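You operate a simulated robot arm through the tools that you are given. There is no shell and no other tool. Be economical: measure what you need, move in short steps, check, and stop when the job is done.

Carry out the task below with a simulated robot arm. There is one attempt and no reset: what you move stays moved.

TASK
Fetch the teal lunch box and set it on the top of the bagging table. Put the grey tub from the front part of the sorting table on the middle tier of the wooden shelf. Push the gauge drawer shut. Take the blue cloth and put it on the shelf b of the store rack. Take the orange cloth and put it on the shelf a of the store rack. Do these in any order.

It is judged by the outcome, as a careful person would: the job done as asked, and still so three seconds after it is handed in. It fails if anything else is knocked over, pushed out of place, dropped, spilled or broken. Flat cloth is picked up by pressing the open fingertips on it (5 to 10 N) and closing them slowly along it; thin cloth reads only 2 to 8 mm in the jaws.

THE ROBOT
A 7-joint arm with a fingered hand on a trunk, on a base that drives. Base frame: it is fixed to the floor where the robot stands at the start and does not move with it; the origin is under the middle of the robot, x ahead of it, y to its left, z up; the surface under the hand at the start is at about z = 74. Readings come in cm, rad, newtons and seconds.
Its first joint turns from -2.897 to 2.897 rad. Places, roughly: blue cloth (7x9x3 cm) [-70, 680, 50]; gauge drawer [-40, 330, 80]; middle tier of the wooden shelf [-340, 190, 100]; orange cloth (7x9x3 cm) [-140, 670, 50]; shelf A of the store rack (16x40 cm) [-100, 680, 86]; shelf B of the store rack (16x40 cm) [-20, 680, 86]; teal lunch box (8x15x7 cm) [50, -20, 80]; top of the bagging table [60, -100, 70]; tub [50, 100, 75]. Payload 4.7 kg.
The TCP is the grasp point between the finger pads, 3.6 cm short of the fingertips. In the tool frame z runs along the fingers and y along their closing line. Largest opening 12 cm; the body of the gripper starts 4.2 cm behind the TCP. The gripper is a hand of 5 fingers: y runs from the thumb to the fingers, the wrist lies at [-1.8, -12.2, -21] in the tool frame, and closing takes about 1.5 s.
Orientation is told as [roll, pitch, yaw] about the base's x, y, z axes, in that order, counted from this pose: with the fingers straight down and the wrist toward the robot, the tool's x, y and z point along [0, 1, 0], [1, 0, 0] and [0, 0, -1] of the base frame.

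THE INTERFACE
- The arm moves only by the tool nudge_tool. Its arguments are lists of equal length, an entry for each row: "linear": the shift along the base's x, y, z in units of 30 mm (1.0 is 30 mm), a list of three; "rot": the turn, a rotation vector about the base's x, y, z in units of 4 degrees (1.0 is 4 degrees), a list of three. In form: {"linear": [[tx, ty, tz], ...], "rot": [[wx, wy, wz], ...]}. A call has 1 to 10 rows; each row shifts and turns the commanded pose from where the row before left it. "hand" is the closure, from 0 (fully open) to 1 (shut), set as the call begins (left out, the last holds). A call with a number of a shift or a turn outside -1 to 1 is refused whole. A row lasts 0.2 s, in which the tool goes at most 5 cm and 0.15 rad; a call with a longer step from one row to the next is refused whole, and so is a gripper value outside its range. Where a pose cannot be reached the arm comes as near as it can. A force on the tool above 40 N (or 10 N above the force at the start of the call, whichever is more), or a blocked arm, ends the call early, and 0.2 s more pass. The fingers move at their own pace (about 4.5 cm/s each) and stop on an object; they squeeze with about 25 N. The grip force told is the motor's: it shows also when the fingers shut on nothing. Time passes only in rows, and 0.2 s behind the last, so rows that do not move let the fingers close. It gives the time, the measured TCP pose, the force on the tool (base axes), the opening and the grip force at its end, in the units of the frame above (readings bear some noise), with the torque about the TCP (base axes, N m) and any sound that the robot's microphone picked up.
- Cameras (640 x 400 px; columns grow to the right, rows downward): "scene" is now at [-23.81, 10.08, 124.1]; the picture's right is [0.23, -0.97, 0.00], its down [-0.30, -0.07, -0.95] and it looks along [0.93, 0.22, -0.31] (base axes); focal length 214 px, centre (320, 200). "wrist" rides on the gripper at [7.3, -9.1, -14.3] in the tool frame; the picture's right is [-0.80, 0.28, -0.53], its down [-0.53, -0.73, 0.42] and it looks along [-0.27, 0.62, 0.74] (tool axes); focal length 234 px, centre (320, 200). There is no depth. A picture from a camera that has moved, and an enlarged one, comes with that camera's place and axes in the base frame and with its lens.
- grab_frame(camera): a new picture of that camera. The clock stands still meanwhile.
- base_move(legs): drives the robot by 1 to 6 legs, each [ahead, turn to the left] in cm and rad, along the robot's own axes; the way and the turn of a leg run together, so that a leg with both is an arc; at most 150 cm and 3.142 rad a leg. The arm and the cameras ride along, it lands a little off, and it stops where it bumps. It gives what a move gives.
- finger_targets(index, middle, ring, little, thumb_bend, thumb_turn): sets how far each is bent, from 0 (flat) to 1 (curled in); at 0.3 the hand is open as for a grip, at 0.7 the pads meet at the TCP. One left out holds its place. A second passes; each finger stops where it meets its share of the squeeze, and holds until it gets a number again. A gripper value or a shape takes the hand back. It gives what a move gives, with no picture; readings hold the bend of each and the force on index, middle, ring, little, thumb and palm. thumb_turn goes from beside the hand (0) to across from the fingers (1), as for a grip.
- hand_shape(shape): the hand has 5 fingers and takes this shape, open, in about a second: jaw (thumb against the fingers, like two jaws); tri (thumb and two fingers); tip (a fingertip pinch); poke (one finger out to press); point (the index stretched); flat (the hand flat); cup (the hand cupped); fist (a fist). The gripper value then closes the fingers along that shape, each until it touches; the sizes above hold for jaw. It gives what a move gives, with no picture.
- pan_tilt(pan, tilt): turns the head with the scene camera to pan (to the left, within 2.496 rad either way) and tilt (down, from -0.506 to 1.204), counted from straight ahead of the robot. It gives what a move gives.
- zoom(camera, box): a new picture of the part [left, top, right, bottom] of that camera's present view, enlarged. The clock stands still meanwhile.
- job_done(): hands the job in; it is judged then, once.

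Work in short steps. Places have to be worked out from the pictures, the camera data and where the tool is seen: move nearer, look again, correct. Check each grasp and each placing, and mend what went wrong. You have 165 turns and 120 pictures in all, those below and enlarged ones among them. Open the gripper and draw the arm clear of the work before you hand the job in, unless the task says otherwise; then end with one line.

The tools are called after "Emit:" as name(argument=value, ...) on one line, values as JSON. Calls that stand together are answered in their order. nudge_tool: Moves the arm, as the interface text tells. Its arguments: {"type":"object","properties":{"linear":{"type":"array"},"rot":{"type":"array"},"hand":{"type":"number"}},"required":["linear","rot"]} The other tools are called the same way: hand_shape (shape) gives the hand a shape; finger_targets (index, middle, ring, little, thumb_bend, thumb_turn) moves the fingers one by one; base_move (legs) drives the base; pan_tilt (pan, tilt) turns the head that bears the scene camera; grab_frame (camera) takes a picture; zoom (camera, box) takes an enlarged picture of a part of a camera's view; job_done () hands the job in.

At the start:

```text
t: 0.0
position: [40.61, 45.02, 103.92]
tool_rot: [0.002, 0.002, -0.001]
wrist_force: [0.1, -0.4, -0.1]
torque: [0.03, 0.01, -0.03]
opening: 11.98
gripper_force: 0.0
shape: jaw
bend: [0.3, 0.3, 0.3, 0.3, 0.3, 0.98]
finger forces: [0.0, 0.0, 0.0, 0.0, 0.1, 0.0]
robot x, y, heading: [-0.05, 0.07, -0.003]
head pan, tilt: [0.232, 0.314]
```

scene: 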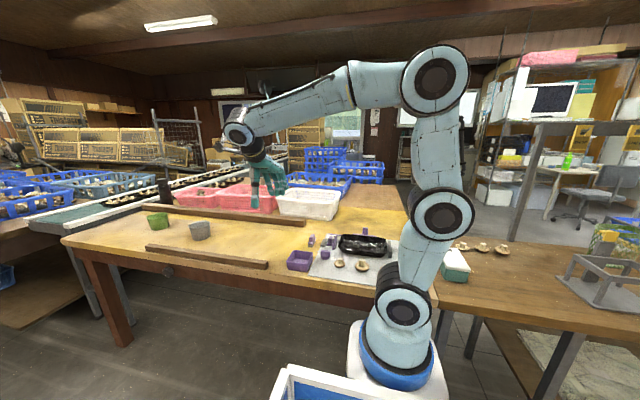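
wrist: 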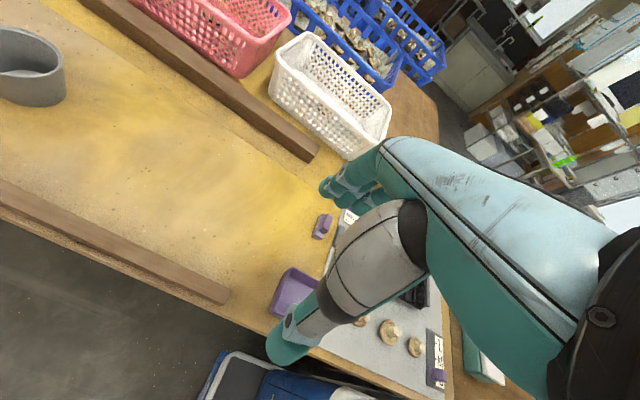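

I start by looking at the lunch box and the bagging table to the right.

Emit:
pan_tilt(pan=-0.7, tilt=0.5)

Emit:
grab_frame(camera="scene")

```text
t: 1.2
position: [40.72, 44.79, 103.95]
tool_rot: [-0.001, 0.001, 0.002]
wrist_force: [0.7, 0.4, 0.3]
torque: [-0.02, 0.01, 0.0]
opening: 11.99
gripper_force: 0.0
shape: jaw
bend: [0.3, 0.3, 0.3, 0.3, 0.3, 0.98]
finger forces: [0.1, 0.1, 0.0, 0.1, 0.0, 0.0]
robot x, y, heading: [0.24, 0.09, -0.002]
head pan, tilt: [-0.7, 0.499]
```

```text
117 pictures are left
camera scene: at [-25.93, 2.09, 122.39], right [-0.64, -0.77, 0.0], down [-0.37, 0.31, -0.88], along [0.67, -0.57, -0.48], focal length 214 px, centre (320, 200)
```

scene: 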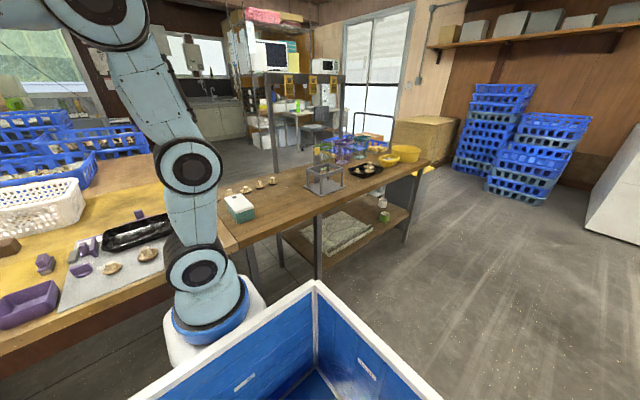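

Emit:
zoom(camera="scene", box=[180, 110, 440, 272])

```text
2.46 times, centred on (310, 191) of scene
camera zoom: at [-25.93, 2.09, 122.39], right [-0.64, -0.77, 0.0], down [-0.37, 0.31, -0.88], along [0.67, -0.57, -0.48], focal length 528 px, centre (345, 222)
```

zoom: 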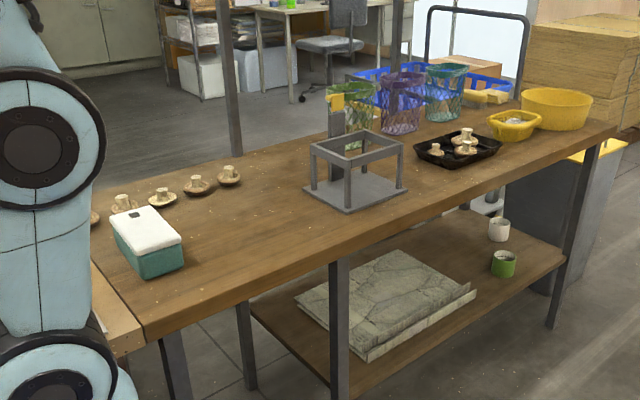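

The lunch box is at about (50,-21), long side along x, on the brown table. I swing the arm there, turning the hand by -90° so it can close across the 8 cm width.

Emit:
nudge_tool(linear=[[0.15, -1, 0], [0.15, -1, 0], [0.15, -1, 0], [0.15, -1, 0], [0.15, -1, 0], [0.15, -1, 0], [0.15, -1, 0], [0.15, -1, 0], [0.15, -1, 0], [0.15, -1, 0]], rot=[[0, 0, -1], [0, 0, -1], [0, 0, -1], [0, 0, -1], [0, 0, -1], [0, 0, -1], [0, 0, -1], [0, 0, -1], [0, 0, -1], [0, 0, -1]])

Emit:
nudge_tool(linear=[[0.15, -1, 0], [0.15, -1, 0], [0.15, -1, 0], [0.15, -1, 0], [0.15, -1, 0], [0.15, -1, 0], [0.15, -1, 0], [0.15, -1, 0], [0.15, -1, 0], [0.15, -1, 0]], rot=[[0, 0, -1], [0, 0, -1], [0, 0, -1], [0, 0, -1], [0, 0, -1], [0, 0, -1], [0, 0, -1], [0, 0, -1], [0, 0, -1], [0, 0, -1]])

Emit:
nudge_tool(linear=[[0.1, -0.8, 0], [0.1, -0.8, 0], [0.1, -0.4, 0], [0, 0, 0]], rot=[[0, 0, -1], [0, 0, -1], [0, 0, -0.5], [0, 0, 0]])

Emit:
grab_frame(camera="wrist")

Emit:
grab_frame(camera="scene")

```text
t: 3.4
position: [45.25, 14.83, 103.77]
tool_rot: [-0.002, 0.001, -0.698]
wrist_force: [0.3, -0.3, -1.5]
torque: [-0.01, -0.02, 0.04]
opening: 11.96
gripper_force: 0.1
shape: jaw
bend: [0.3, 0.3, 0.3, 0.3, 0.3, 0.98]
finger forces: [0.0, 0.0, 0.1, 0.0, 0.1, 0.1]
robot x, y, heading: [-0.26, -0.03, -0.001]
head pan, tilt: [-0.7, 0.499]
```

```text
t: 5.6
position: [49.77, -15.25, 103.89]
tool_rot: [0.001, 0.0, -1.396]
wrist_force: [0.3, 0.4, 0.6]
torque: [-0.01, 0.02, 0.02]
opening: 11.94
gripper_force: 0.0
shape: jaw
bend: [0.3, 0.3, 0.3, 0.3, 0.3, 0.98]
finger forces: [0.0, 0.0, 0.1, 0.0, 0.1, 0.0]
robot x, y, heading: [-0.26, -0.11, 0.002]
head pan, tilt: [-0.7, 0.499]
```

```text
t: 6.6
position: [50.57, -21.06, 103.8]
tool_rot: [0.001, 0.0, -1.57]
wrist_force: [-1.3, 0.0, 0.2]
torque: [0.03, -0.05, -0.01]
opening: 11.97
gripper_force: 0.1
shape: jaw
bend: [0.3, 0.3, 0.3, 0.3, 0.3, 0.98]
finger forces: [0.1, 0.0, 0.1, 0.1, 0.0, 0.0]
robot x, y, heading: [0.13, 0.01, -0.002]
head pan, tilt: [-0.7, 0.499]
```

```text
115 pictures are left
camera wrist: at [57.7, -12.08, 118.29], right [-0.8, -0.28, 0.53], down [-0.53, 0.73, -0.42], along [-0.27, -0.62, -0.74], focal length 234 px, centre (320, 200)
```

wrist: 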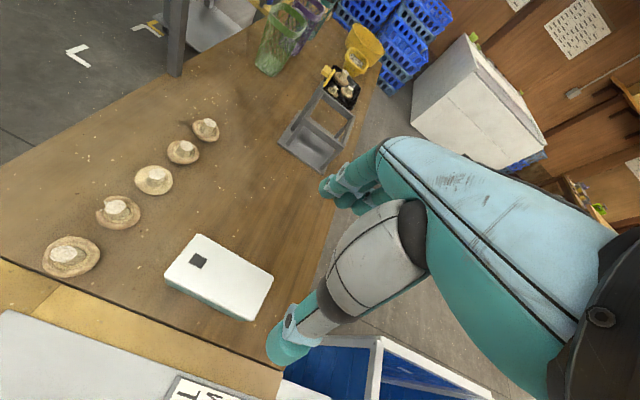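

```text
114 pictures are left
camera scene: at [-25.93, 2.07, 122.39], right [-0.64, -0.76, 0.0], down [-0.37, 0.31, -0.88], along [0.67, -0.57, -0.48], focal length 214 px, centre (320, 200)
```

scene: 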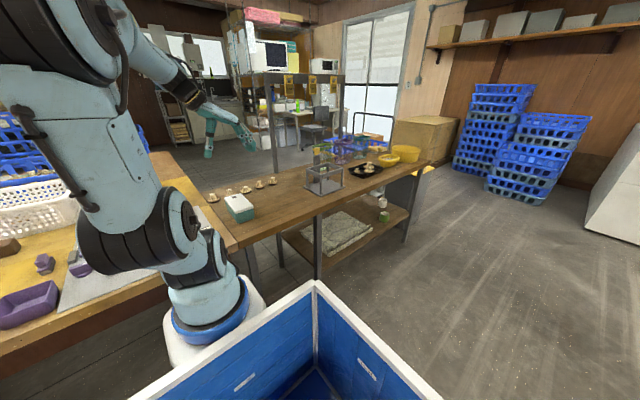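

Combining both views, the lid is at z≈79, centre (54,-21.5). I shift and go down around it, stopping half way for a check.

Emit:
nudge_tool(linear=[[0.6, -0.1, 0], [0.5, -0.1, 0], [0, 0, -1], [0, 0, -1], [0, 0, -1], [0, 0, -1], [0, 0, -1], [0, 0, 0]], rot=[[0, 0, 0], [0, 0, 0], [0, 0, 0], [0, 0, 0], [0, 0, 0], [0, 0, 0], [0, 0, 0], [0, 0, 0]])

Emit:
grab_frame(camera="wrist")

Emit:
zoom(camera="scene", box=[160, 150, 320, 250])

```text
t: 8.4
position: [53.85, -21.64, 88.81]
tool_rot: [0.0, -0.001, -1.569]
wrist_force: [0.5, -0.6, 0.5]
torque: [-0.02, -0.01, 0.0]
opening: 11.96
gripper_force: 0.1
shape: jaw
bend: [0.3, 0.3, 0.3, 0.3, 0.3, 0.98]
finger forces: [0.0, 0.0, 0.0, 0.1, 0.1, 0.0]
robot x, y, heading: [0.11, 0.03, -0.003]
head pan, tilt: [-0.7, 0.499]
```

```text
113 pictures are left
camera wrist: at [61.06, -12.53, 103.22], right [-0.8, -0.28, 0.53], down [-0.53, 0.73, -0.42], along [-0.27, -0.62, -0.74], focal length 234 px, centre (320, 200)
```

wrist: 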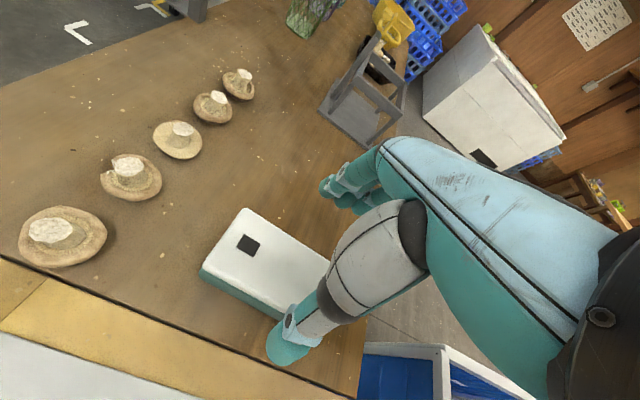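

```text
4.00 times, centred on (240, 200) of scene
camera zoom: at [-25.93, 2.07, 122.39], right [-0.64, -0.76, 0.0], down [-0.37, 0.31, -0.88], along [0.67, -0.57, -0.48], focal length 858 px, centre (640, 200)
```

zoom: 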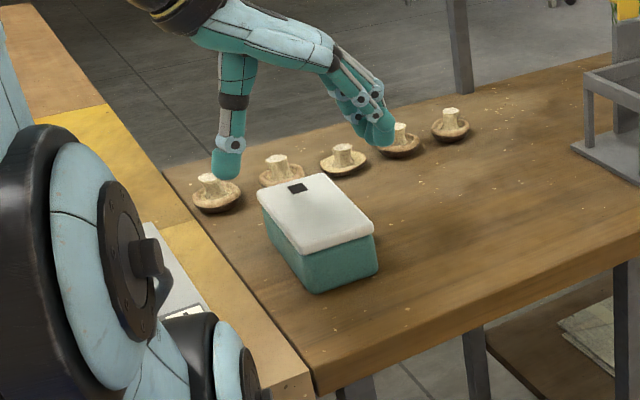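

The box sits centred between thumb and fingers in y. I lower to z≈77 and close.

Emit:
nudge_tool(linear=[[0, 0, -0.8], [0, 0, -0.8], [0, 0, -0.8], [0, 0, -0.7], [0, 0, -0.5], [0, 0, -0.3], [0, 0, 0]], rot=[[0, 0, 0], [0, 0, 0], [0, 0, 0], [0, 0, 0], [0, 0, 0], [0, 0, 0], [0, 0, 0]])

Emit:
zoom(camera="scene", box=[160, 150, 320, 250])

```text
t: 10.0
position: [54.01, -21.9, 77.38]
tool_rot: [0.003, -0.004, -1.57]
wrist_force: [-1.9, 3.6, 28.7]
torque: [-1.86, 0.36, -0.21]
opening: 11.78
gripper_force: 0.0
shape: jaw
bend: [0.3, 0.3, 0.3, 0.3, 0.3, 0.98]
finger forces: [0.4, 28.2, 0.0, 0.0, 0.7, 0.1]
robot x, y, heading: [-0.23, -0.2, 0.001]
head pan, tilt: [-0.7, 0.499]
```

```text
4.00 times, centred on (240, 200) of scene
camera zoom: at [-26.0, 2.11, 122.38], right [-0.64, -0.77, 0.0], down [-0.37, 0.31, -0.88], along [0.67, -0.57, -0.48], focal length 858 px, centre (640, 200)
```

zoom: 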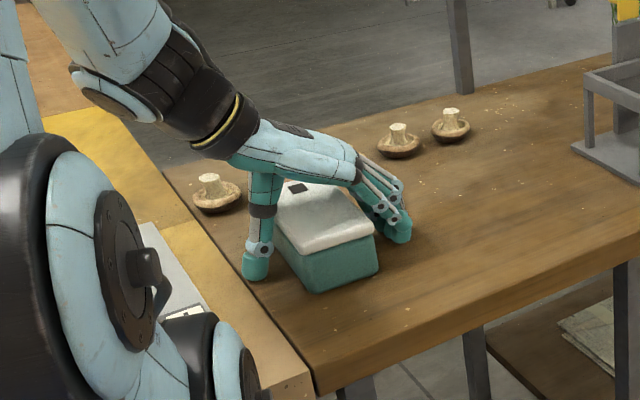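

Fingertips touch the table (so it is at z≈74); the box is between them. I lift 0.9 cm and close.

Emit:
nudge_tool(linear=[[0, 0, 0.4], [0, 0, 0], [0, 0, 0], [0, 0, 0], [0, 0, 0], [0, 0, 0], [0, 0, 0], [0, 0, 0], [0, 0, 0]], rot=[[0, 0, 0], [0, 0, 0], [0, 0, 0], [0, 0, 0], [0, 0, 0], [0, 0, 0], [0, 0, 0], [0, 0, 0], [0, 0, 0]], hand=1)

Emit:
nudge_tool(linear=[[0, 0, 0.5], [0, 0, 0.8], [0, 0, 1], [0, 0, 1], [0, 0, 1], [0, 0, 0]], rot=[[0, 0, 0], [0, 0, 0], [0, 0, 0], [0, 0, 0], [0, 0, 0], [0, 0, 0]])

Emit:
grab_frame(camera="scene")

```text
t: 12.0
position: [53.92, -21.64, 78.35]
tool_rot: [0.0, 0.001, -1.571]
wrist_force: [0.0, -0.1, -4.9]
torque: [-0.01, 0.02, 0.0]
opening: 6.76
gripper_force: 25.6
shape: jaw
bend: [0.74, 0.43, 0.41, 0.42, 0.66, 0.99]
finger forces: [12.3, 7.8, 3.2, 0.2, 23.3, 0.0]
robot x, y, heading: [0.26, -0.07, 0.0]
head pan, tilt: [-0.7, 0.499]
```

```text
t: 13.4
position: [53.87, -21.65, 91.38]
tool_rot: [-0.001, -0.001, -1.571]
wrist_force: [-0.6, -0.6, -3.8]
torque: [0.02, -0.03, -0.01]
opening: 6.78
gripper_force: 24.2
shape: jaw
bend: [0.74, 0.43, 0.41, 0.42, 0.66, 0.99]
finger forces: [12.1, 7.4, 2.6, 1.5, 23.8, 0.0]
robot x, y, heading: [0.19, 0.17, 0.004]
head pan, tilt: [-0.7, 0.499]
```

```text
110 pictures are left
camera scene: at [-25.92, 2.07, 122.39], right [-0.64, -0.76, 0.0], down [-0.37, 0.31, -0.88], along [0.67, -0.57, -0.48], focal length 214 px, centre (320, 200)
```

scene: 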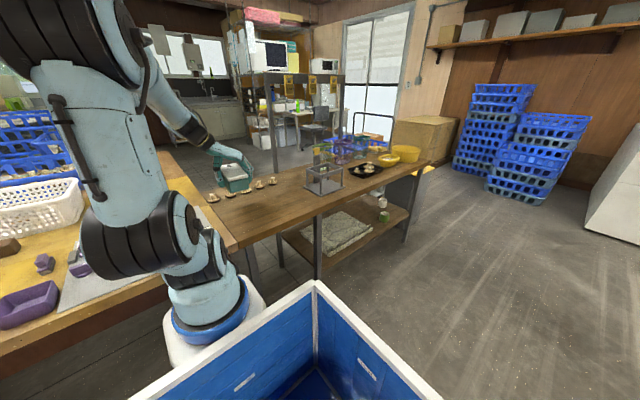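

The box is held (≈0.4 kg). Before driving I look behind and around for free floor.

Emit:
pan_tilt(pan=2.49, tilt=0.4)

Emit:
grab_frame(camera="scene")

Emit:
pan_tilt(pan=-2.0, tilt=0.4)

Emit:
grab_frame(camera="scene")

Emit:
pan_tilt(pan=1.3, tilt=0.3)

Emit:
grab_frame(camera="scene")

```text
t: 16.1
position: [53.89, -21.73, 91.4]
tool_rot: [0.0, 0.002, -1.572]
wrist_force: [0.1, 0.3, -3.8]
torque: [0.04, 0.02, -0.01]
opening: 6.75
gripper_force: 25.2
shape: jaw
bend: [0.74, 0.43, 0.41, 0.42, 0.66, 0.99]
finger forces: [12.1, 7.3, 2.8, 1.6, 23.9, 0.0]
robot x, y, heading: [-0.03, -0.06, -0.0]
head pan, tilt: [2.491, 0.4]
```

```text
109 pictures are left
camera scene: at [-40.25, 13.55, 123.31], right [0.61, 0.8, 0.0], down [0.31, -0.24, -0.92], along [-0.73, 0.56, -0.39], focal length 214 px, centre (320, 200)
```

scene: 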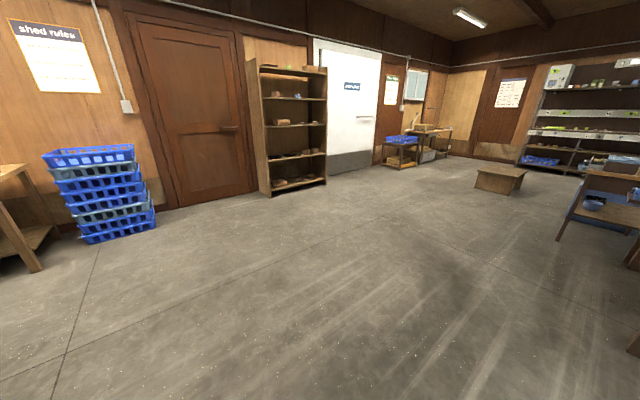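

```text
t: 19.7
position: [53.84, -21.64, 91.28]
tool_rot: [-0.001, -0.001, -1.571]
wrist_force: [0.1, -0.5, -3.8]
torque: [-0.02, -0.04, -0.01]
opening: 6.75
gripper_force: 25.0
shape: jaw
bend: [0.74, 0.43, 0.41, 0.42, 0.66, 0.99]
finger forces: [12.1, 7.3, 2.8, 1.7, 23.9, 0.0]
robot x, y, heading: [-0.23, -0.17, -0.002]
head pan, tilt: [-2.0, 0.4]
```

```text
108 pictures are left
camera scene: at [-36.74, -0.5, 123.31], right [-0.91, 0.42, 0.0], down [0.16, 0.35, -0.92], along [-0.38, -0.84, -0.39], focal length 214 px, centre (320, 200)
```

scene: 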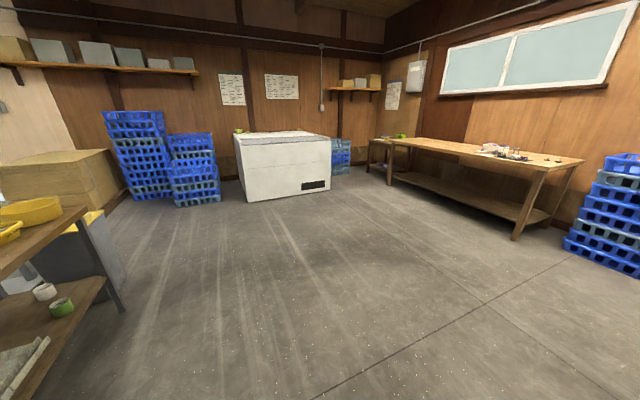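

```text
t: 22.5
position: [53.93, -21.67, 91.32]
tool_rot: [0.001, 0.0, -1.572]
wrist_force: [-0.3, -0.5, -3.3]
torque: [-0.01, -0.01, -0.02]
opening: 6.75
gripper_force: 24.7
shape: jaw
bend: [0.74, 0.43, 0.41, 0.42, 0.66, 0.99]
finger forces: [12.1, 7.4, 2.8, 1.7, 23.7, 0.1]
robot x, y, heading: [0.21, 0.13, 0.005]
head pan, tilt: [1.3, 0.3]
```

```text
107 pictures are left
camera scene: at [-30.38, 16.93, 124.23], right [0.96, -0.27, 0.0], down [-0.08, -0.28, -0.96], along [0.26, 0.92, -0.3], focal length 214 px, centre (320, 200)
```

scene: 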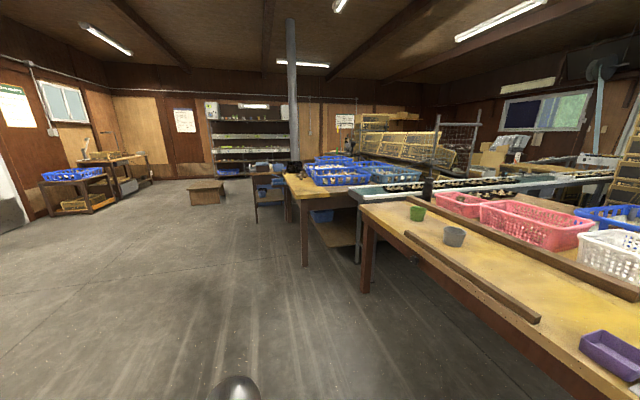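

Floor behind and to the right is free. I raise the box, back off, and drive round to stand before the middle of the bagging table.

Emit:
nudge_tool(linear=[[0, 0, 1], [0, 0, 1], [0, 0, 1], [0, 0, 1], [0, 0, 0]], rot=[[0, 0, 0], [0, 0, 0], [0, 0, 0], [0, 0, 0], [0, 0, 0]])

Emit:
base_move(legs=[[-28, 0], [0, -1.571], [62, 0], [0, 1.571]])

Emit:
pan_tilt(pan=-0.3, tilt=0.6)

Emit:
grab_frame(camera="scene")

Emit:
grab_frame(camera="wrist")

```text
t: 23.7
position: [53.96, -21.72, 103.41]
tool_rot: [0.001, 0.0, -1.57]
wrist_force: [-0.3, -0.8, -4.8]
torque: [-0.02, -0.04, 0.03]
opening: 6.74
gripper_force: 25.3
shape: jaw
bend: [0.74, 0.43, 0.41, 0.42, 0.66, 0.99]
finger forces: [12.1, 7.3, 2.7, 1.5, 23.8, 0.0]
robot x, y, heading: [0.06, -0.26, -0.002]
head pan, tilt: [1.3, 0.3]
```

```text
t: 36.5
position: [24.41, -82.7, 103.42]
tool_rot: [0.001, 0.0, -1.573]
wrist_force: [0.0, 0.6, -4.6]
torque: [-0.01, 0.0, -0.01]
opening: 6.75
gripper_force: 24.8
shape: jaw
bend: [0.74, 0.43, 0.42, 0.42, 0.66, 0.99]
finger forces: [12.0, 7.2, 3.0, 1.6, 23.4, 0.0]
robot x, y, heading: [-29.06, -61.09, -0.007]
head pan, tilt: [1.3, 0.3]
```

```text
t: 38.1
position: [24.23, -82.69, 103.37]
tool_rot: [0.0, 0.0, -1.574]
wrist_force: [0.3, -0.7, -4.4]
torque: [0.0, -0.01, 0.03]
opening: 6.74
gripper_force: 24.8
shape: jaw
bend: [0.74, 0.43, 0.42, 0.42, 0.66, 0.99]
finger forces: [11.8, 7.2, 2.9, 1.4, 23.4, 0.1]
robot x, y, heading: [-29.3, -60.29, 0.0]
head pan, tilt: [-0.3, 0.6]
```

```text
106 pictures are left
camera scene: at [-53.97, -55.38, 121.49], right [-0.3, -0.95, 0.0], down [-0.54, 0.17, -0.83], along [0.79, -0.25, -0.56], focal length 214 px, centre (320, 200)
```

scene: 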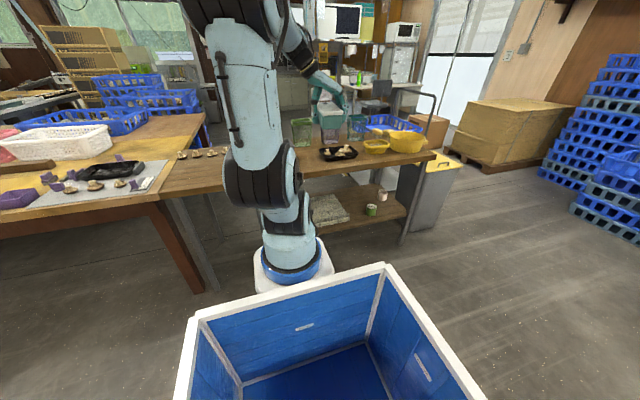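

```text
105 pictures are left
camera wrist: at [31.5, -73.62, 117.72], right [-0.8, -0.28, 0.53], down [-0.53, 0.73, -0.42], along [-0.27, -0.62, -0.74], focal length 234 px, centre (320, 200)
```

wrist: 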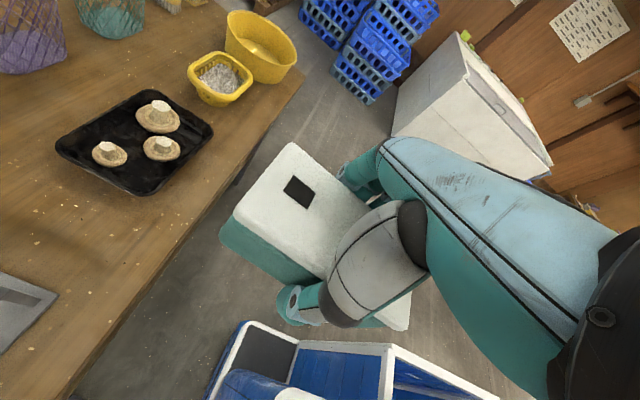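

The gap between stand (right edge y≈-74) and black tray (left edge y≈-90) on the bagging table is free. I drive ahead 24 cm with the box high and look down into the gap.

Emit:
base_move(legs=[[24, 0]])

Emit:
grab_frame(camera="wrist")

Emit:
grab_frame(camera="scene")

```text
t: 39.9
position: [48.19, -82.87, 103.31]
tool_rot: [-0.001, -0.001, -1.575]
wrist_force: [-0.3, 0.7, -4.7]
torque: [0.0, -0.01, 0.04]
opening: 6.71
gripper_force: 24.8
shape: jaw
bend: [0.74, 0.43, 0.42, 0.42, 0.66, 0.99]
finger forces: [12.0, 7.2, 2.9, 1.5, 23.4, 0.1]
robot x, y, heading: [-5.72, -60.71, -0.005]
head pan, tilt: [-0.3, 0.6]
```

```text
104 pictures are left
camera wrist: at [55.46, -73.79, 117.72], right [-0.8, -0.28, 0.53], down [-0.53, 0.73, -0.42], along [-0.27, -0.62, -0.74], focal length 234 px, centre (320, 200)
```

wrist: 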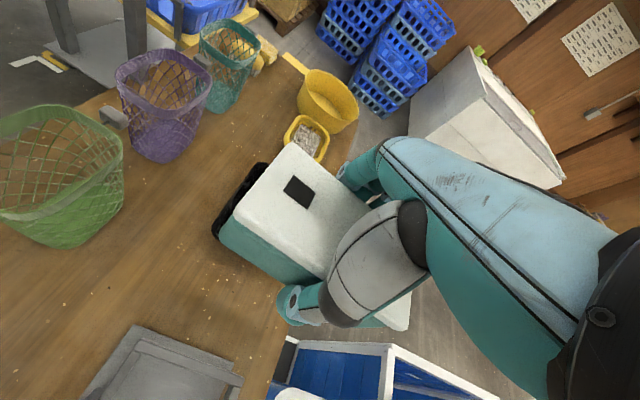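

```text
103 pictures are left
camera scene: at [-29.98, -55.43, 121.48], right [-0.3, -0.95, 0.0], down [-0.54, 0.17, -0.82], along [0.79, -0.25, -0.57], focal length 214 px, centre (320, 200)
```

scene: 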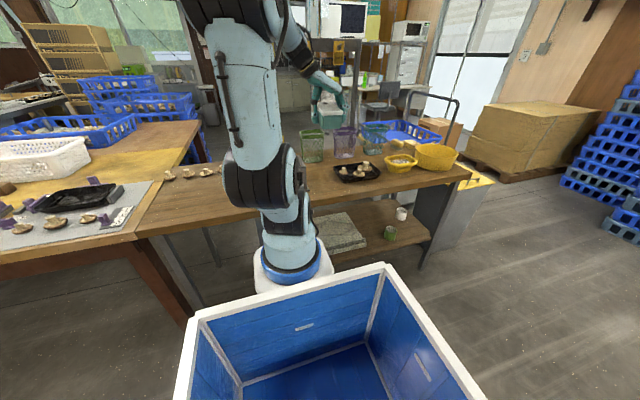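

The open patch is a bit deeper: between stand, tray and mesh bins, centre about (58.5,-82). I shift 10 cm ahead and go down slowly.

Emit:
nudge_tool(linear=[[0.9, 0, 0], [0.9, 0.1, 0], [0.9, 0.1, 0], [0.7, 0.1, -0.5], [0, 0, -1], [0, 0, -1], [0, 0, -1], [0, 0, -1], [0, 0, -1], [0, 0, 0]], rot=[[0, 0, 0], [0, 0, 0], [0, 0, 0], [0, 0, 0], [0, 0, 0], [0, 0, 0], [0, 0, 0], [0, 0, 0], [0, 0, 0], [0, 0, 0]])

Emit:
grab_frame(camera="wrist")

Emit:
zoom(camera="scene", box=[260, 90, 420, 190])

```text
t: 42.1
position: [58.56, -82.05, 86.98]
tool_rot: [-0.001, 0.0, -1.574]
wrist_force: [-1.0, -0.1, -3.5]
torque: [0.01, 0.02, 0.0]
opening: 6.7
gripper_force: 24.4
shape: jaw
bend: [0.74, 0.43, 0.42, 0.42, 0.66, 0.99]
finger forces: [11.9, 7.1, 2.9, 1.6, 23.3, 0.0]
robot x, y, heading: [-5.38, -60.7, -0.004]
head pan, tilt: [-0.3, 0.6]
```

```text
102 pictures are left
camera wrist: at [65.78, -73.03, 101.28], right [-0.8, -0.28, 0.53], down [-0.53, 0.73, -0.42], along [-0.27, -0.62, -0.74], focal length 234 px, centre (320, 200)
```

wrist: 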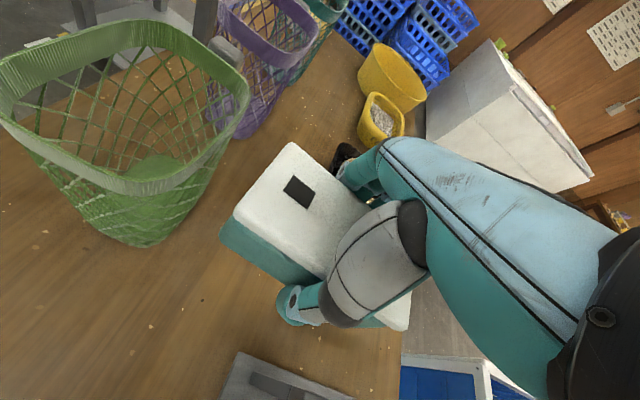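

```text
4.00 times, centred on (340, 140) of scene
camera zoom: at [-29.98, -55.44, 121.49], right [-0.3, -0.95, 0.0], down [-0.54, 0.17, -0.82], along [0.79, -0.25, -0.57], focal length 858 px, centre (240, 440)
```

zoom: 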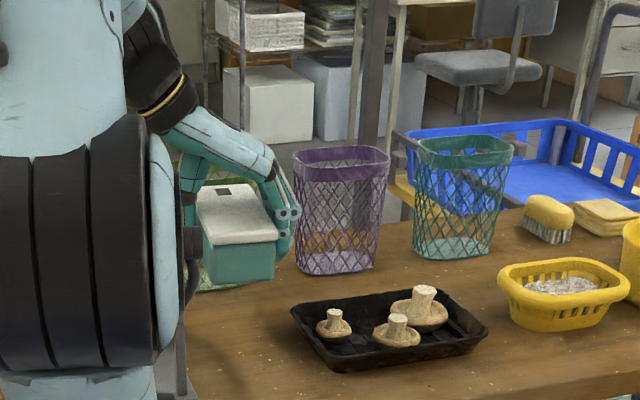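

Clear on all sides; I back 1.5 cm in x from the green bin and lower to the table.

Emit:
nudge_tool(linear=[[-0.5, 0, 0], [0, 0, -0.8], [0, 0, -0.8], [0, 0, -0.6], [0, 0, -0.3], [0, 0, -0.2], [0, 0, -0.15], [0, 0, 0]], rot=[[0, 0, 0], [0, 0, 0], [0, 0, 0], [0, 0, 0], [0, 0, 0], [0, 0, 0], [0, 0, 0], [0, 0, 0]])

Emit:
zoom(camera="scene", box=[260, 90, 420, 190])

```text
t: 43.9
position: [56.91, -81.94, 78.36]
tool_rot: [0.0, 0.0, -1.575]
wrist_force: [-0.7, 0.5, -3.9]
torque: [0.0, -0.01, 0.03]
opening: 6.7
gripper_force: 24.9
shape: jaw
bend: [0.74, 0.43, 0.42, 0.42, 0.66, 0.99]
finger forces: [11.9, 7.6, 2.9, 1.4, 23.4, 0.0]
robot x, y, heading: [-5.52, -60.84, -0.005]
head pan, tilt: [-0.3, 0.6]
```

```text
4.00 times, centred on (340, 140) of scene
camera zoom: at [-29.98, -55.43, 121.49], right [-0.3, -0.95, 0.0], down [-0.54, 0.17, -0.82], along [0.79, -0.25, -0.57], focal length 858 px, centre (240, 440)
```

zoom: 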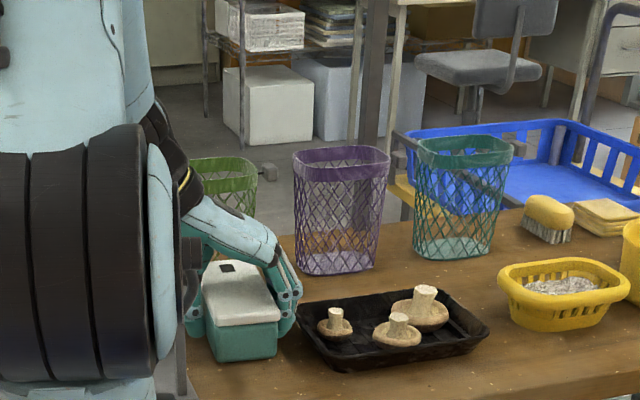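

Fingers are close to the tray, so I shift 1.2 cm away from it and lower the last bit until contact.

Emit:
nudge_tool(linear=[[0, 0.4, 0], [0, 0, -0.1], [0, 0, -0.1], [0, 0, 0]], rot=[[0, 0, 0], [0, 0, 0], [0, 0, 0], [0, 0, 0]])

```text
t: 44.9
position: [56.88, -80.82, 77.92]
tool_rot: [0.001, 0.002, -1.574]
wrist_force: [0.5, -1.1, 11.7]
torque: [-0.25, 0.19, 0.0]
opening: 6.71
gripper_force: 24.4
shape: jaw
bend: [0.74, 0.43, 0.42, 0.42, 0.66, 0.99]
finger forces: [12.4, 8.4, 3.5, 1.1, 24.1, 0.0]
robot x, y, heading: [-5.87, -60.97, -0.001]
head pan, tilt: [-0.3, 0.6]
```

The box rests on the table (force 11.7 N up). I open only the thumb a little and slightly the fingers.

Emit:
finger_targets(thumb_bend=0.5)

Emit:
finger_targets(index=0.55, middle=0.4, ring=0.38, little=0.38)

Emit:
zoom(camera="scene", box=[260, 90, 420, 190])

```text
t: 45.9
position: [56.95, -80.84, 77.81]
tool_rot: [0.001, -0.002, -1.577]
wrist_force: [4.2, -5.3, 19.0]
torque: [-0.84, 0.24, -0.03]
opening: 7.56
gripper_force: 19.5
shape: fingers
bend: [0.74, 0.44, 0.42, 0.42, 0.48, 1.0]
finger forces: [11.4, 7.1, 2.8, 0.8, 16.6, 0.1]
robot x, y, heading: [-5.74, -61.1, -0.005]
head pan, tilt: [-0.3, 0.6]
```

```text
t: 46.8
position: [56.97, -80.8, 77.97]
tool_rot: [0.004, -0.001, -1.574]
wrist_force: [-1.3, 3.0, 8.6]
torque: [-0.49, 0.15, -0.1]
opening: 7.95
gripper_force: 23.6
shape: fingers
bend: [0.44, 0.42, 0.38, 0.38, 0.47, 1.0]
finger forces: [19.5, 10.3, 0.1, 0.1, 18.3, 0.0]
robot x, y, heading: [-5.46, -60.65, -0.003]
head pan, tilt: [-0.3, 0.6]
stopped: the force on the tool passed its limit at 40 N (the readings are from after the stop); the commanded pose is now the measured one
```

```text
4.00 times, centred on (340, 140) of scene
camera zoom: at [-30.02, -55.43, 121.48], right [-0.3, -0.95, 0.0], down [-0.54, 0.17, -0.83], along [0.79, -0.25, -0.56], focal length 858 px, centre (240, 440)
```

zoom: 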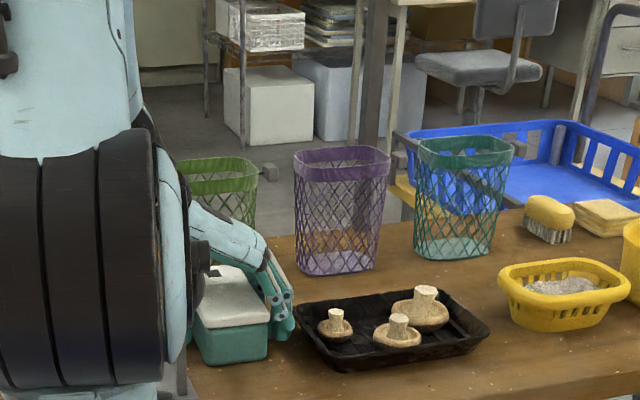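

The box is still squeezed; I open to a wider grip (about 10 cm), which still clears tray and stand.

Emit:
nudge_tool(linear=[[0, 0, 0.05], [0, 0, 0], [0, 0, 0], [0, 0, 0]], rot=[[0, 0, 0], [0, 0, 0], [0, 0, 0], [0, 0, 0]], hand=0.15)

Emit:
zoom(camera="scene", box=[260, 90, 420, 190])

Emit:
grab_frame(camera="wrist")

```text
t: 47.8
position: [56.9, -80.77, 78.02]
tool_rot: [0.003, 0.0, -1.576]
wrist_force: [0.3, -0.7, -0.3]
torque: [-0.04, 0.01, 0.0]
opening: 10.15
gripper_force: 0.1
shape: jaw
bend: [0.26, 0.33, 0.31, 0.32, 0.48, 0.99]
finger forces: [0.0, 0.1, 0.0, 0.0, 1.4, 0.0]
robot x, y, heading: [-5.46, -60.69, -0.003]
head pan, tilt: [-0.3, 0.6]
```

```text
4.00 times, centred on (340, 140) of scene
camera zoom: at [-30.0, -55.44, 121.48], right [-0.3, -0.95, 0.0], down [-0.54, 0.17, -0.83], along [0.79, -0.25, -0.56], focal length 858 px, centre (240, 440)
```

zoom: 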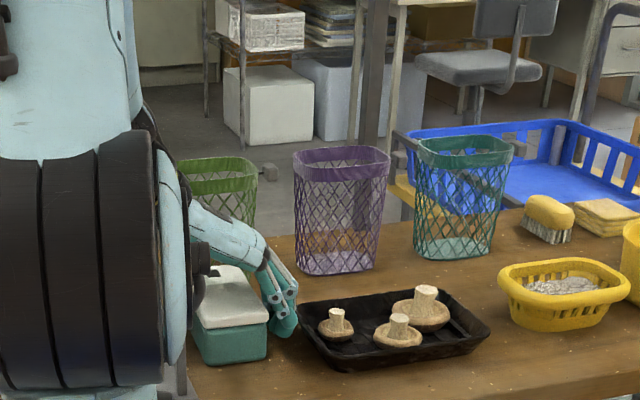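

```text
97 pictures are left
camera wrist: at [64.19, -71.66, 92.37], right [-0.81, -0.28, 0.52], down [-0.53, 0.73, -0.43], along [-0.27, -0.62, -0.74], focal length 234 px, centre (320, 200)
```

wrist: 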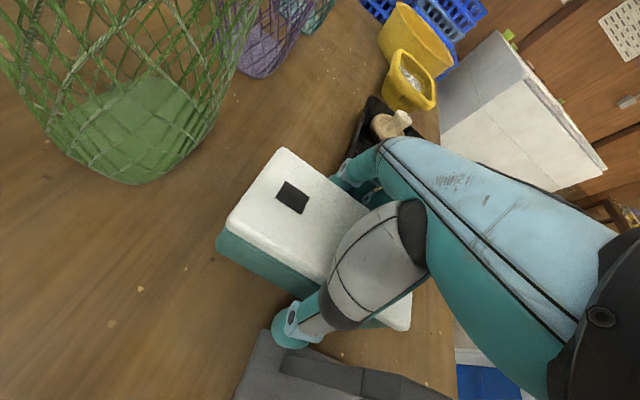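

Released; the thumb sits between box and stand base. I lift straight up.

Emit:
nudge_tool(linear=[[0, 0.07, 0.3], [0, 0, 0.6], [0, 0, 1], [0, 0, 1], [0, 0, 1], [0, 0, 1], [0, 0, 1], [0, 0, 1], [0, 0, 1], [0, 0, 1]], rot=[[0, 0, 0], [0, 0, 0], [0, 0, 0], [0, 0, 0], [0, 0, 0], [0, 0, 0], [0, 0, 0], [0, 0, 0], [0, 0, 0], [0, 0, 0]])

Emit:
grab_frame(camera="wrist")

```text
t: 50.0
position: [57.09, -80.5, 104.8]
tool_rot: [0.002, 0.0, -1.574]
wrist_force: [0.5, -0.4, 0.0]
torque: [0.0, 0.01, -0.04]
opening: 10.19
gripper_force: 0.1
shape: jaw
bend: [0.26, 0.33, 0.31, 0.32, 0.47, 0.99]
finger forces: [0.0, 0.0, 0.0, 0.0, 0.1, 0.0]
robot x, y, heading: [-5.24, -61.16, -0.005]
head pan, tilt: [-0.3, 0.6]
```

```text
96 pictures are left
camera wrist: at [64.26, -71.39, 119.17], right [-0.81, -0.28, 0.52], down [-0.53, 0.73, -0.43], along [-0.27, -0.62, -0.74], focal length 234 px, centre (320, 200)
```

wrist: 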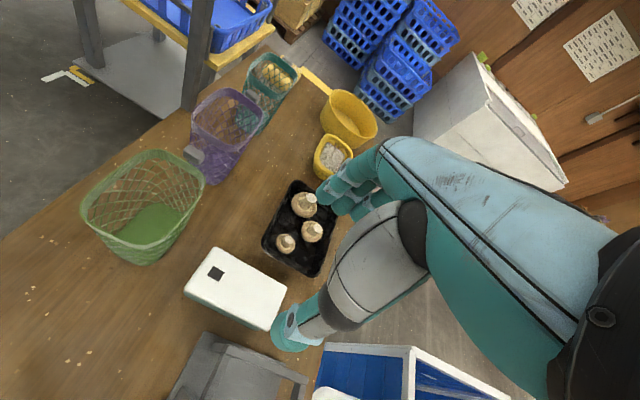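

Lunch box stands well. Now I back off and drive along to the sorting table's left part for the grey tub.

Emit:
base_move(legs=[[-27, 0], [0, 1.571], [145, 0], [0, -1.571]])

Emit:
pan_tilt(pan=0.3, tilt=0.6)

Emit:
grab_frame(camera="scene")

```text
t: 66.3
position: [31.91, 62.71, 104.91]
tool_rot: [0.002, 0.0, -1.603]
wrist_force: [0.1, -0.5, -0.1]
torque: [-0.03, -0.03, -0.01]
opening: 10.21
gripper_force: 0.1
shape: jaw
bend: [0.26, 0.33, 0.31, 0.32, 0.47, 0.99]
finger forces: [0.0, 0.0, 0.0, 0.1, 0.1, 0.1]
robot x, y, heading: [-29.83, 83.84, -0.03]
head pan, tilt: [-0.3, 0.6]
```

```text
t: 67.3
position: [31.98, 62.72, 104.74]
tool_rot: [0.0, 0.001, -1.605]
wrist_force: [-0.2, 0.2, -0.4]
torque: [0.03, 0.0, -0.02]
opening: 10.19
gripper_force: 0.0
shape: jaw
bend: [0.26, 0.33, 0.31, 0.32, 0.47, 0.99]
finger forces: [0.0, 0.0, 0.1, 0.1, 0.1, 0.0]
robot x, y, heading: [-30.06, 84.46, -0.036]
head pan, tilt: [0.3, 0.6]
```

```text
95 pictures are left
camera scene: at [-54.31, 95.59, 121.48], right [0.26, -0.96, 0.0], down [-0.55, -0.15, -0.83], along [0.8, 0.22, -0.56], focal length 214 px, centre (320, 200)
```

scene: 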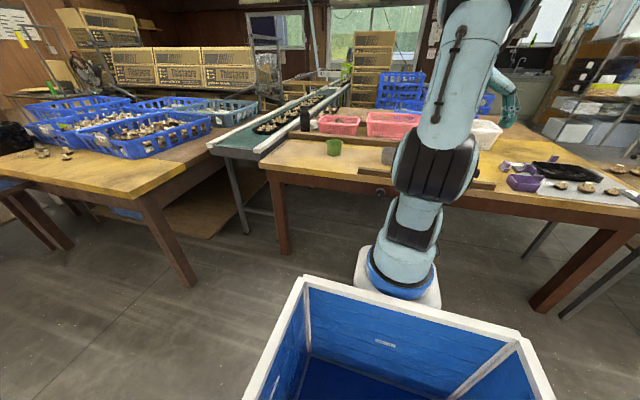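

The tub is hidden behind the arm. I turn the hand back to yaw 0 and bring it in front of the tub (est. (54,87)), staying high.

Emit:
nudge_tool(linear=[[0.1, 0.3, 0], [0.1, 0.3, 0], [0.1, 0.3, 0], [0.1, 0.3, 0], [0.1, 0.3, 0], [0.1, 0.3, 0], [0.1, 0.3, 0], [0.1, 0.3, 0], [0.1, 0.3, 0], [0.1, 0.3, 0]], rot=[[0, 0, 1], [0, 0, 1], [0, 0, 1], [0, 0, 1], [0, 0, 1], [0, 0, 1], [0, 0, 1], [0, 0, 1], [0, 0, 1], [0, 0, 1]], hand=0)

Emit:
nudge_tool(linear=[[0.1, 0.3, 0], [0.1, 0.3, 0], [0.1, 0.3, 0], [0.1, 0.3, 0], [0.1, 0.3, 0], [0.1, 0.3, 0], [0.1, 0.3, 0], [0.1, 0.3, 0], [0.1, 0.3, 0], [0.1, 0.3, 0]], rot=[[0, 0, 1], [0, 0, 1], [0, 0, 1], [0, 0, 1], [0, 0, 1], [0, 0, 1], [0, 0, 1], [0, 0, 1], [0, 0, 1], [0, 0, 1]])

Emit:
nudge_tool(linear=[[0.1, 0.3, 0], [0.1, 0.3, 0], [0.1, 0.3, 0], [0, 0, 0]], rot=[[0, 0, 1], [0, 0, 1], [0, 0, 1], [0, 0, 0]])

Emit:
grab_frame(camera="wrist")

Emit:
pan_tilt(pan=0.0, tilt=0.4)

Emit:
grab_frame(camera="scene")

```text
t: 69.5
position: [34.84, 71.73, 104.67]
tool_rot: [0.002, -0.001, -0.904]
wrist_force: [0.1, 1.2, -0.4]
torque: [-0.01, 0.01, 0.01]
opening: 11.97
gripper_force: 0.1
shape: jaw
bend: [0.3, 0.3, 0.3, 0.3, 0.3, 0.98]
finger forces: [0.0, 0.0, 0.0, 0.0, 0.0, 0.1]
robot x, y, heading: [-30.13, 83.91, -0.033]
head pan, tilt: [0.3, 0.6]
```

```text
t: 71.7
position: [37.76, 80.83, 104.73]
tool_rot: [0.001, -0.002, -0.205]
wrist_force: [-0.2, 0.2, -0.2]
torque: [-0.01, -0.04, 0.0]
opening: 11.97
gripper_force: 0.0
shape: jaw
bend: [0.3, 0.3, 0.3, 0.3, 0.3, 0.98]
finger forces: [0.0, 0.0, 0.0, 0.1, 0.0, 0.1]
robot x, y, heading: [-30.23, 84.22, -0.032]
head pan, tilt: [0.3, 0.6]
```

```text
t: 72.7
position: [38.79, 83.56, 104.77]
tool_rot: [0.001, 0.001, 0.004]
wrist_force: [-0.4, -0.2, 0.0]
torque: [0.03, 0.03, -0.03]
opening: 11.96
gripper_force: 0.1
shape: jaw
bend: [0.3, 0.3, 0.3, 0.3, 0.3, 0.98]
finger forces: [0.0, 0.0, 0.0, 0.1, 0.1, 0.1]
robot x, y, heading: [-30.3, 83.93, -0.032]
head pan, tilt: [0.3, 0.6]
```

```text
94 pictures are left
camera wrist: at [29.45, 90.68, 119.19], right [0.28, -0.8, 0.52], down [-0.73, -0.53, -0.43], along [0.62, -0.26, -0.74], focal length 234 px, centre (320, 200)
```

wrist: 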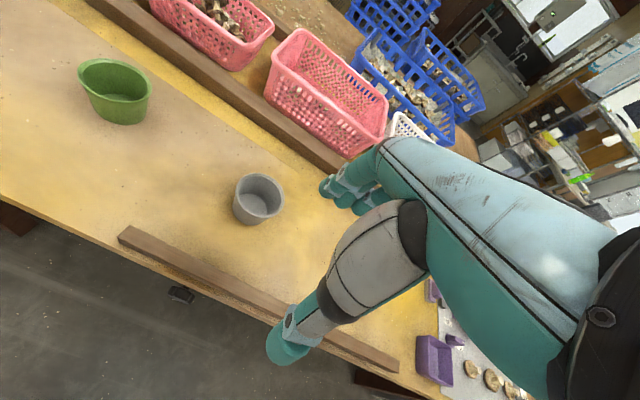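

```text
t: 73.5
position: [38.78, 83.5, 104.8]
tool_rot: [0.0, 0.0, 0.002]
wrist_force: [0.0, -0.7, -0.4]
torque: [-0.01, 0.0, -0.06]
opening: 11.97
gripper_force: 0.0
shape: jaw
bend: [0.3, 0.3, 0.3, 0.3, 0.3, 0.98]
finger forces: [0.1, 0.0, 0.0, 0.1, 0.0, 0.0]
robot x, y, heading: [-29.81, 84.05, -0.032]
head pan, tilt: [0.0, 0.4]
```

```text
93 pictures are left
camera scene: at [-53.57, 92.96, 123.3], right [-0.03, -1.0, 0.0], down [-0.39, 0.01, -0.92], along [0.92, -0.03, -0.39], focal length 214 px, centre (320, 200)
```

scene: 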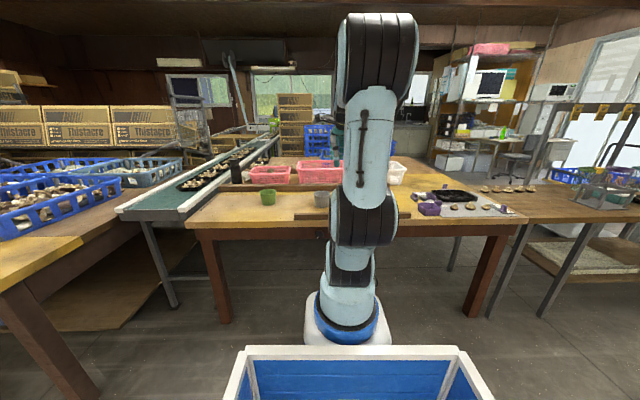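

The tub is a tapered cup, rim ≈8.8 cm across, at (54.3,88), rim z≈80. The shelf's middle tier has ≈36 cm clearance, so a top-down grasp works. I move over it and look.

Emit:
nudge_tool(linear=[[1, 0.3, 0], [1, 0.3, 0], [1, 0.3, 0], [1, 0.3, 0], [1, 0.3, 0], [0.2, 0, -1], [0, 0, -1], [0, 0, -1], [0, 0, -0.7], [0, 0, 0]], rot=[[0, 0, 0], [0, 0, 0], [0, 0, 0], [0, 0, 0], [0, 0, 0], [0, 0, 0], [0, 0, 0], [0, 0, 0], [0, 0, 0], [0, 0, 0]])

Emit:
grab_frame(camera="wrist")

Emit:
zoom(camera="scene", box=[240, 140, 400, 240])

```text
t: 75.7
position: [54.54, 87.93, 93.65]
tool_rot: [0.001, 0.0, 0.002]
wrist_force: [0.7, -0.7, -0.2]
torque: [-0.02, 0.02, 0.02]
opening: 11.98
gripper_force: 0.0
shape: jaw
bend: [0.3, 0.3, 0.3, 0.3, 0.3, 0.98]
finger forces: [0.0, 0.0, 0.0, 0.1, 0.0, 0.0]
robot x, y, heading: [-30.34, 84.48, -0.036]
head pan, tilt: [0.0, 0.4]
```

```text
92 pictures are left
camera wrist: at [45.3, 95.18, 108.02], right [0.28, -0.8, 0.52], down [-0.73, -0.53, -0.43], along [0.62, -0.26, -0.74], focal length 234 px, centre (320, 200)
```

wrist: 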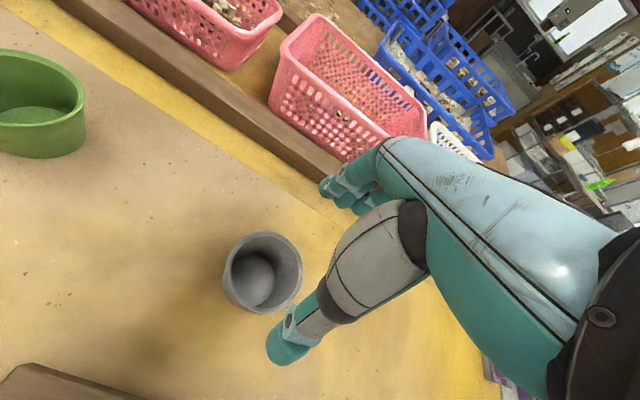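

```text
4.00 times, centred on (320, 190) of scene
camera zoom: at [-53.57, 92.96, 123.31], right [-0.03, -1.0, 0.0], down [-0.39, 0.01, -0.92], along [0.92, -0.03, -0.39], focal length 858 px, centre (320, 240)
```

zoom: 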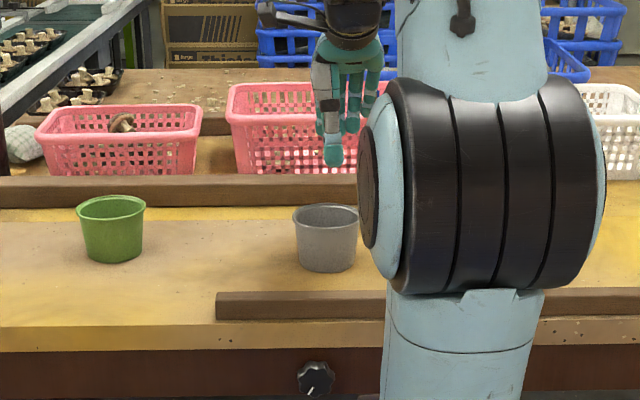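

Centred within half a centimetre. I lower to z≈78.5 and close.

Emit:
nudge_tool(linear=[[0, 0.15, -0.8], [0, 0, -0.9], [0, 0, -0.9], [0, 0, -0.9], [0, 0, -0.7], [0, 0, -0.5], [0, 0, -0.3], [0, 0, 0]], rot=[[0, 0, 0], [0, 0, 0], [0, 0, 0], [0, 0, 0], [0, 0, 0], [0, 0, 0], [0, 0, 0], [0, 0, 0]])

Emit:
nudge_tool(linear=[[0, 0, 0], [0, 0, 0], [0, 0, 0], [0, 0, 0], [0, 0, 0], [0, 0, 0], [0, 0, 0], [0, 0, 0]], rot=[[0, 0, 0], [0, 0, 0], [0, 0, 0], [0, 0, 0], [0, 0, 0], [0, 0, 0], [0, 0, 0], [0, 0, 0]], hand=1)

Emit:
grab_frame(camera="wrist")

```text
t: 77.5
position: [54.33, 88.42, 78.72]
tool_rot: [0.004, -0.005, 0.003]
wrist_force: [1.8, 0.7, 10.5]
torque: [0.07, -0.08, -0.02]
opening: 12.0
gripper_force: 0.0
shape: jaw
bend: [0.29, 0.3, 0.3, 0.3, 0.29, 0.98]
finger forces: [7.5, 0.1, 0.0, 0.0, 4.3, 0.1]
robot x, y, heading: [-30.15, 84.22, -0.03]
head pan, tilt: [0.0, 0.4]
```

```text
t: 79.3
position: [54.33, 88.43, 78.84]
tool_rot: [0.003, -0.002, 0.002]
wrist_force: [3.0, -2.1, 15.1]
torque: [-0.07, -0.7, -0.05]
opening: 6.82
gripper_force: 24.9
shape: jaw
bend: [0.74, 0.45, 0.47, 0.45, 0.65, 0.99]
finger forces: [20.3, 15.6, 0.4, 0.0, 33.6, 0.0]
robot x, y, heading: [-30.33, 83.94, -0.031]
head pan, tilt: [0.0, 0.4]
```

```text
90 pictures are left
camera wrist: at [45.06, 95.59, 93.2], right [0.28, -0.8, 0.52], down [-0.73, -0.53, -0.43], along [0.62, -0.26, -0.74], focal length 234 px, centre (320, 200)
```

wrist: 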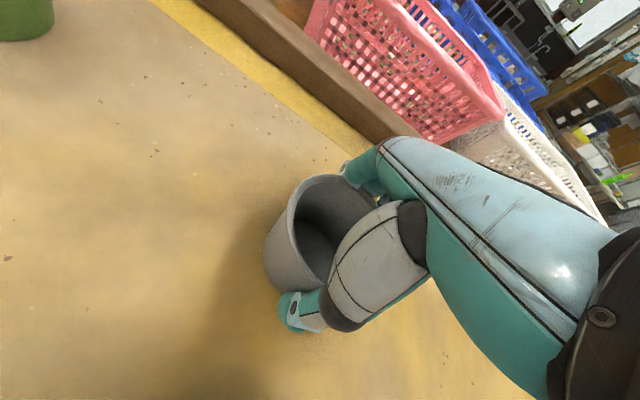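

Tub gripped (6.8 cm at finger height). I lift it and draw it in.

Emit:
nudge_tool(linear=[[0, 0, 0.5], [0, 0, 0.8], [0, 0, 1], [0, 0, 1], [-0.5, 0, 1], [-0.5, 0, 1], [-1, 0, 1], [-1, 0, 1], [-1, 0, 1], [-1, 0, 1]], rot=[[0, 0, 0], [0, 0, 0], [0, 0, 0], [0, 0, 0], [0, 0, 0], [0, 0, 0], [0, 0, 0], [0, 0, 0], [0, 0, 0], [0, 0, 0]])

Emit:
nudge_tool(linear=[[-1, 0, 1], [-1, 0, 1], [-1, 0, 0.5], [0, 0, 0]], rot=[[0, 0, 0], [0, 0, 0], [0, 0, 0], [0, 0, 0]])

Emit:
grab_frame(camera="wrist")

```text
t: 81.5
position: [39.39, 88.29, 106.49]
tool_rot: [0.002, 0.001, 0.002]
wrist_force: [0.7, 0.2, -2.0]
torque: [0.01, 0.0, 0.02]
opening: 6.73
gripper_force: 24.4
shape: jaw
bend: [0.74, 0.47, 0.48, 0.45, 0.65, 0.99]
finger forces: [16.5, 14.4, 1.0, 0.1, 32.9, 0.0]
robot x, y, heading: [-30.3, 84.09, -0.032]
head pan, tilt: [0.0, 0.4]
```

```text
t: 82.5
position: [30.32, 88.39, 114.26]
tool_rot: [0.004, 0.001, 0.004]
wrist_force: [0.8, 0.2, -0.6]
torque: [-0.03, -0.06, -0.02]
opening: 6.71
gripper_force: 24.6
shape: jaw
bend: [0.74, 0.47, 0.48, 0.45, 0.65, 0.99]
finger forces: [16.4, 14.5, 1.0, 0.1, 32.8, 0.1]
robot x, y, heading: [-30.07, 84.47, -0.032]
head pan, tilt: [0.0, 0.4]
```

```text
89 pictures are left
camera wrist: at [21.07, 95.63, 128.6], right [0.28, -0.8, 0.52], down [-0.73, -0.53, -0.43], along [0.62, -0.26, -0.74], focal length 234 px, centre (320, 200)
```

wrist: 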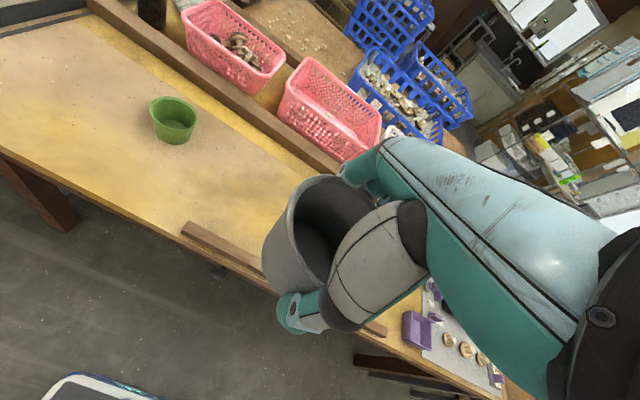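

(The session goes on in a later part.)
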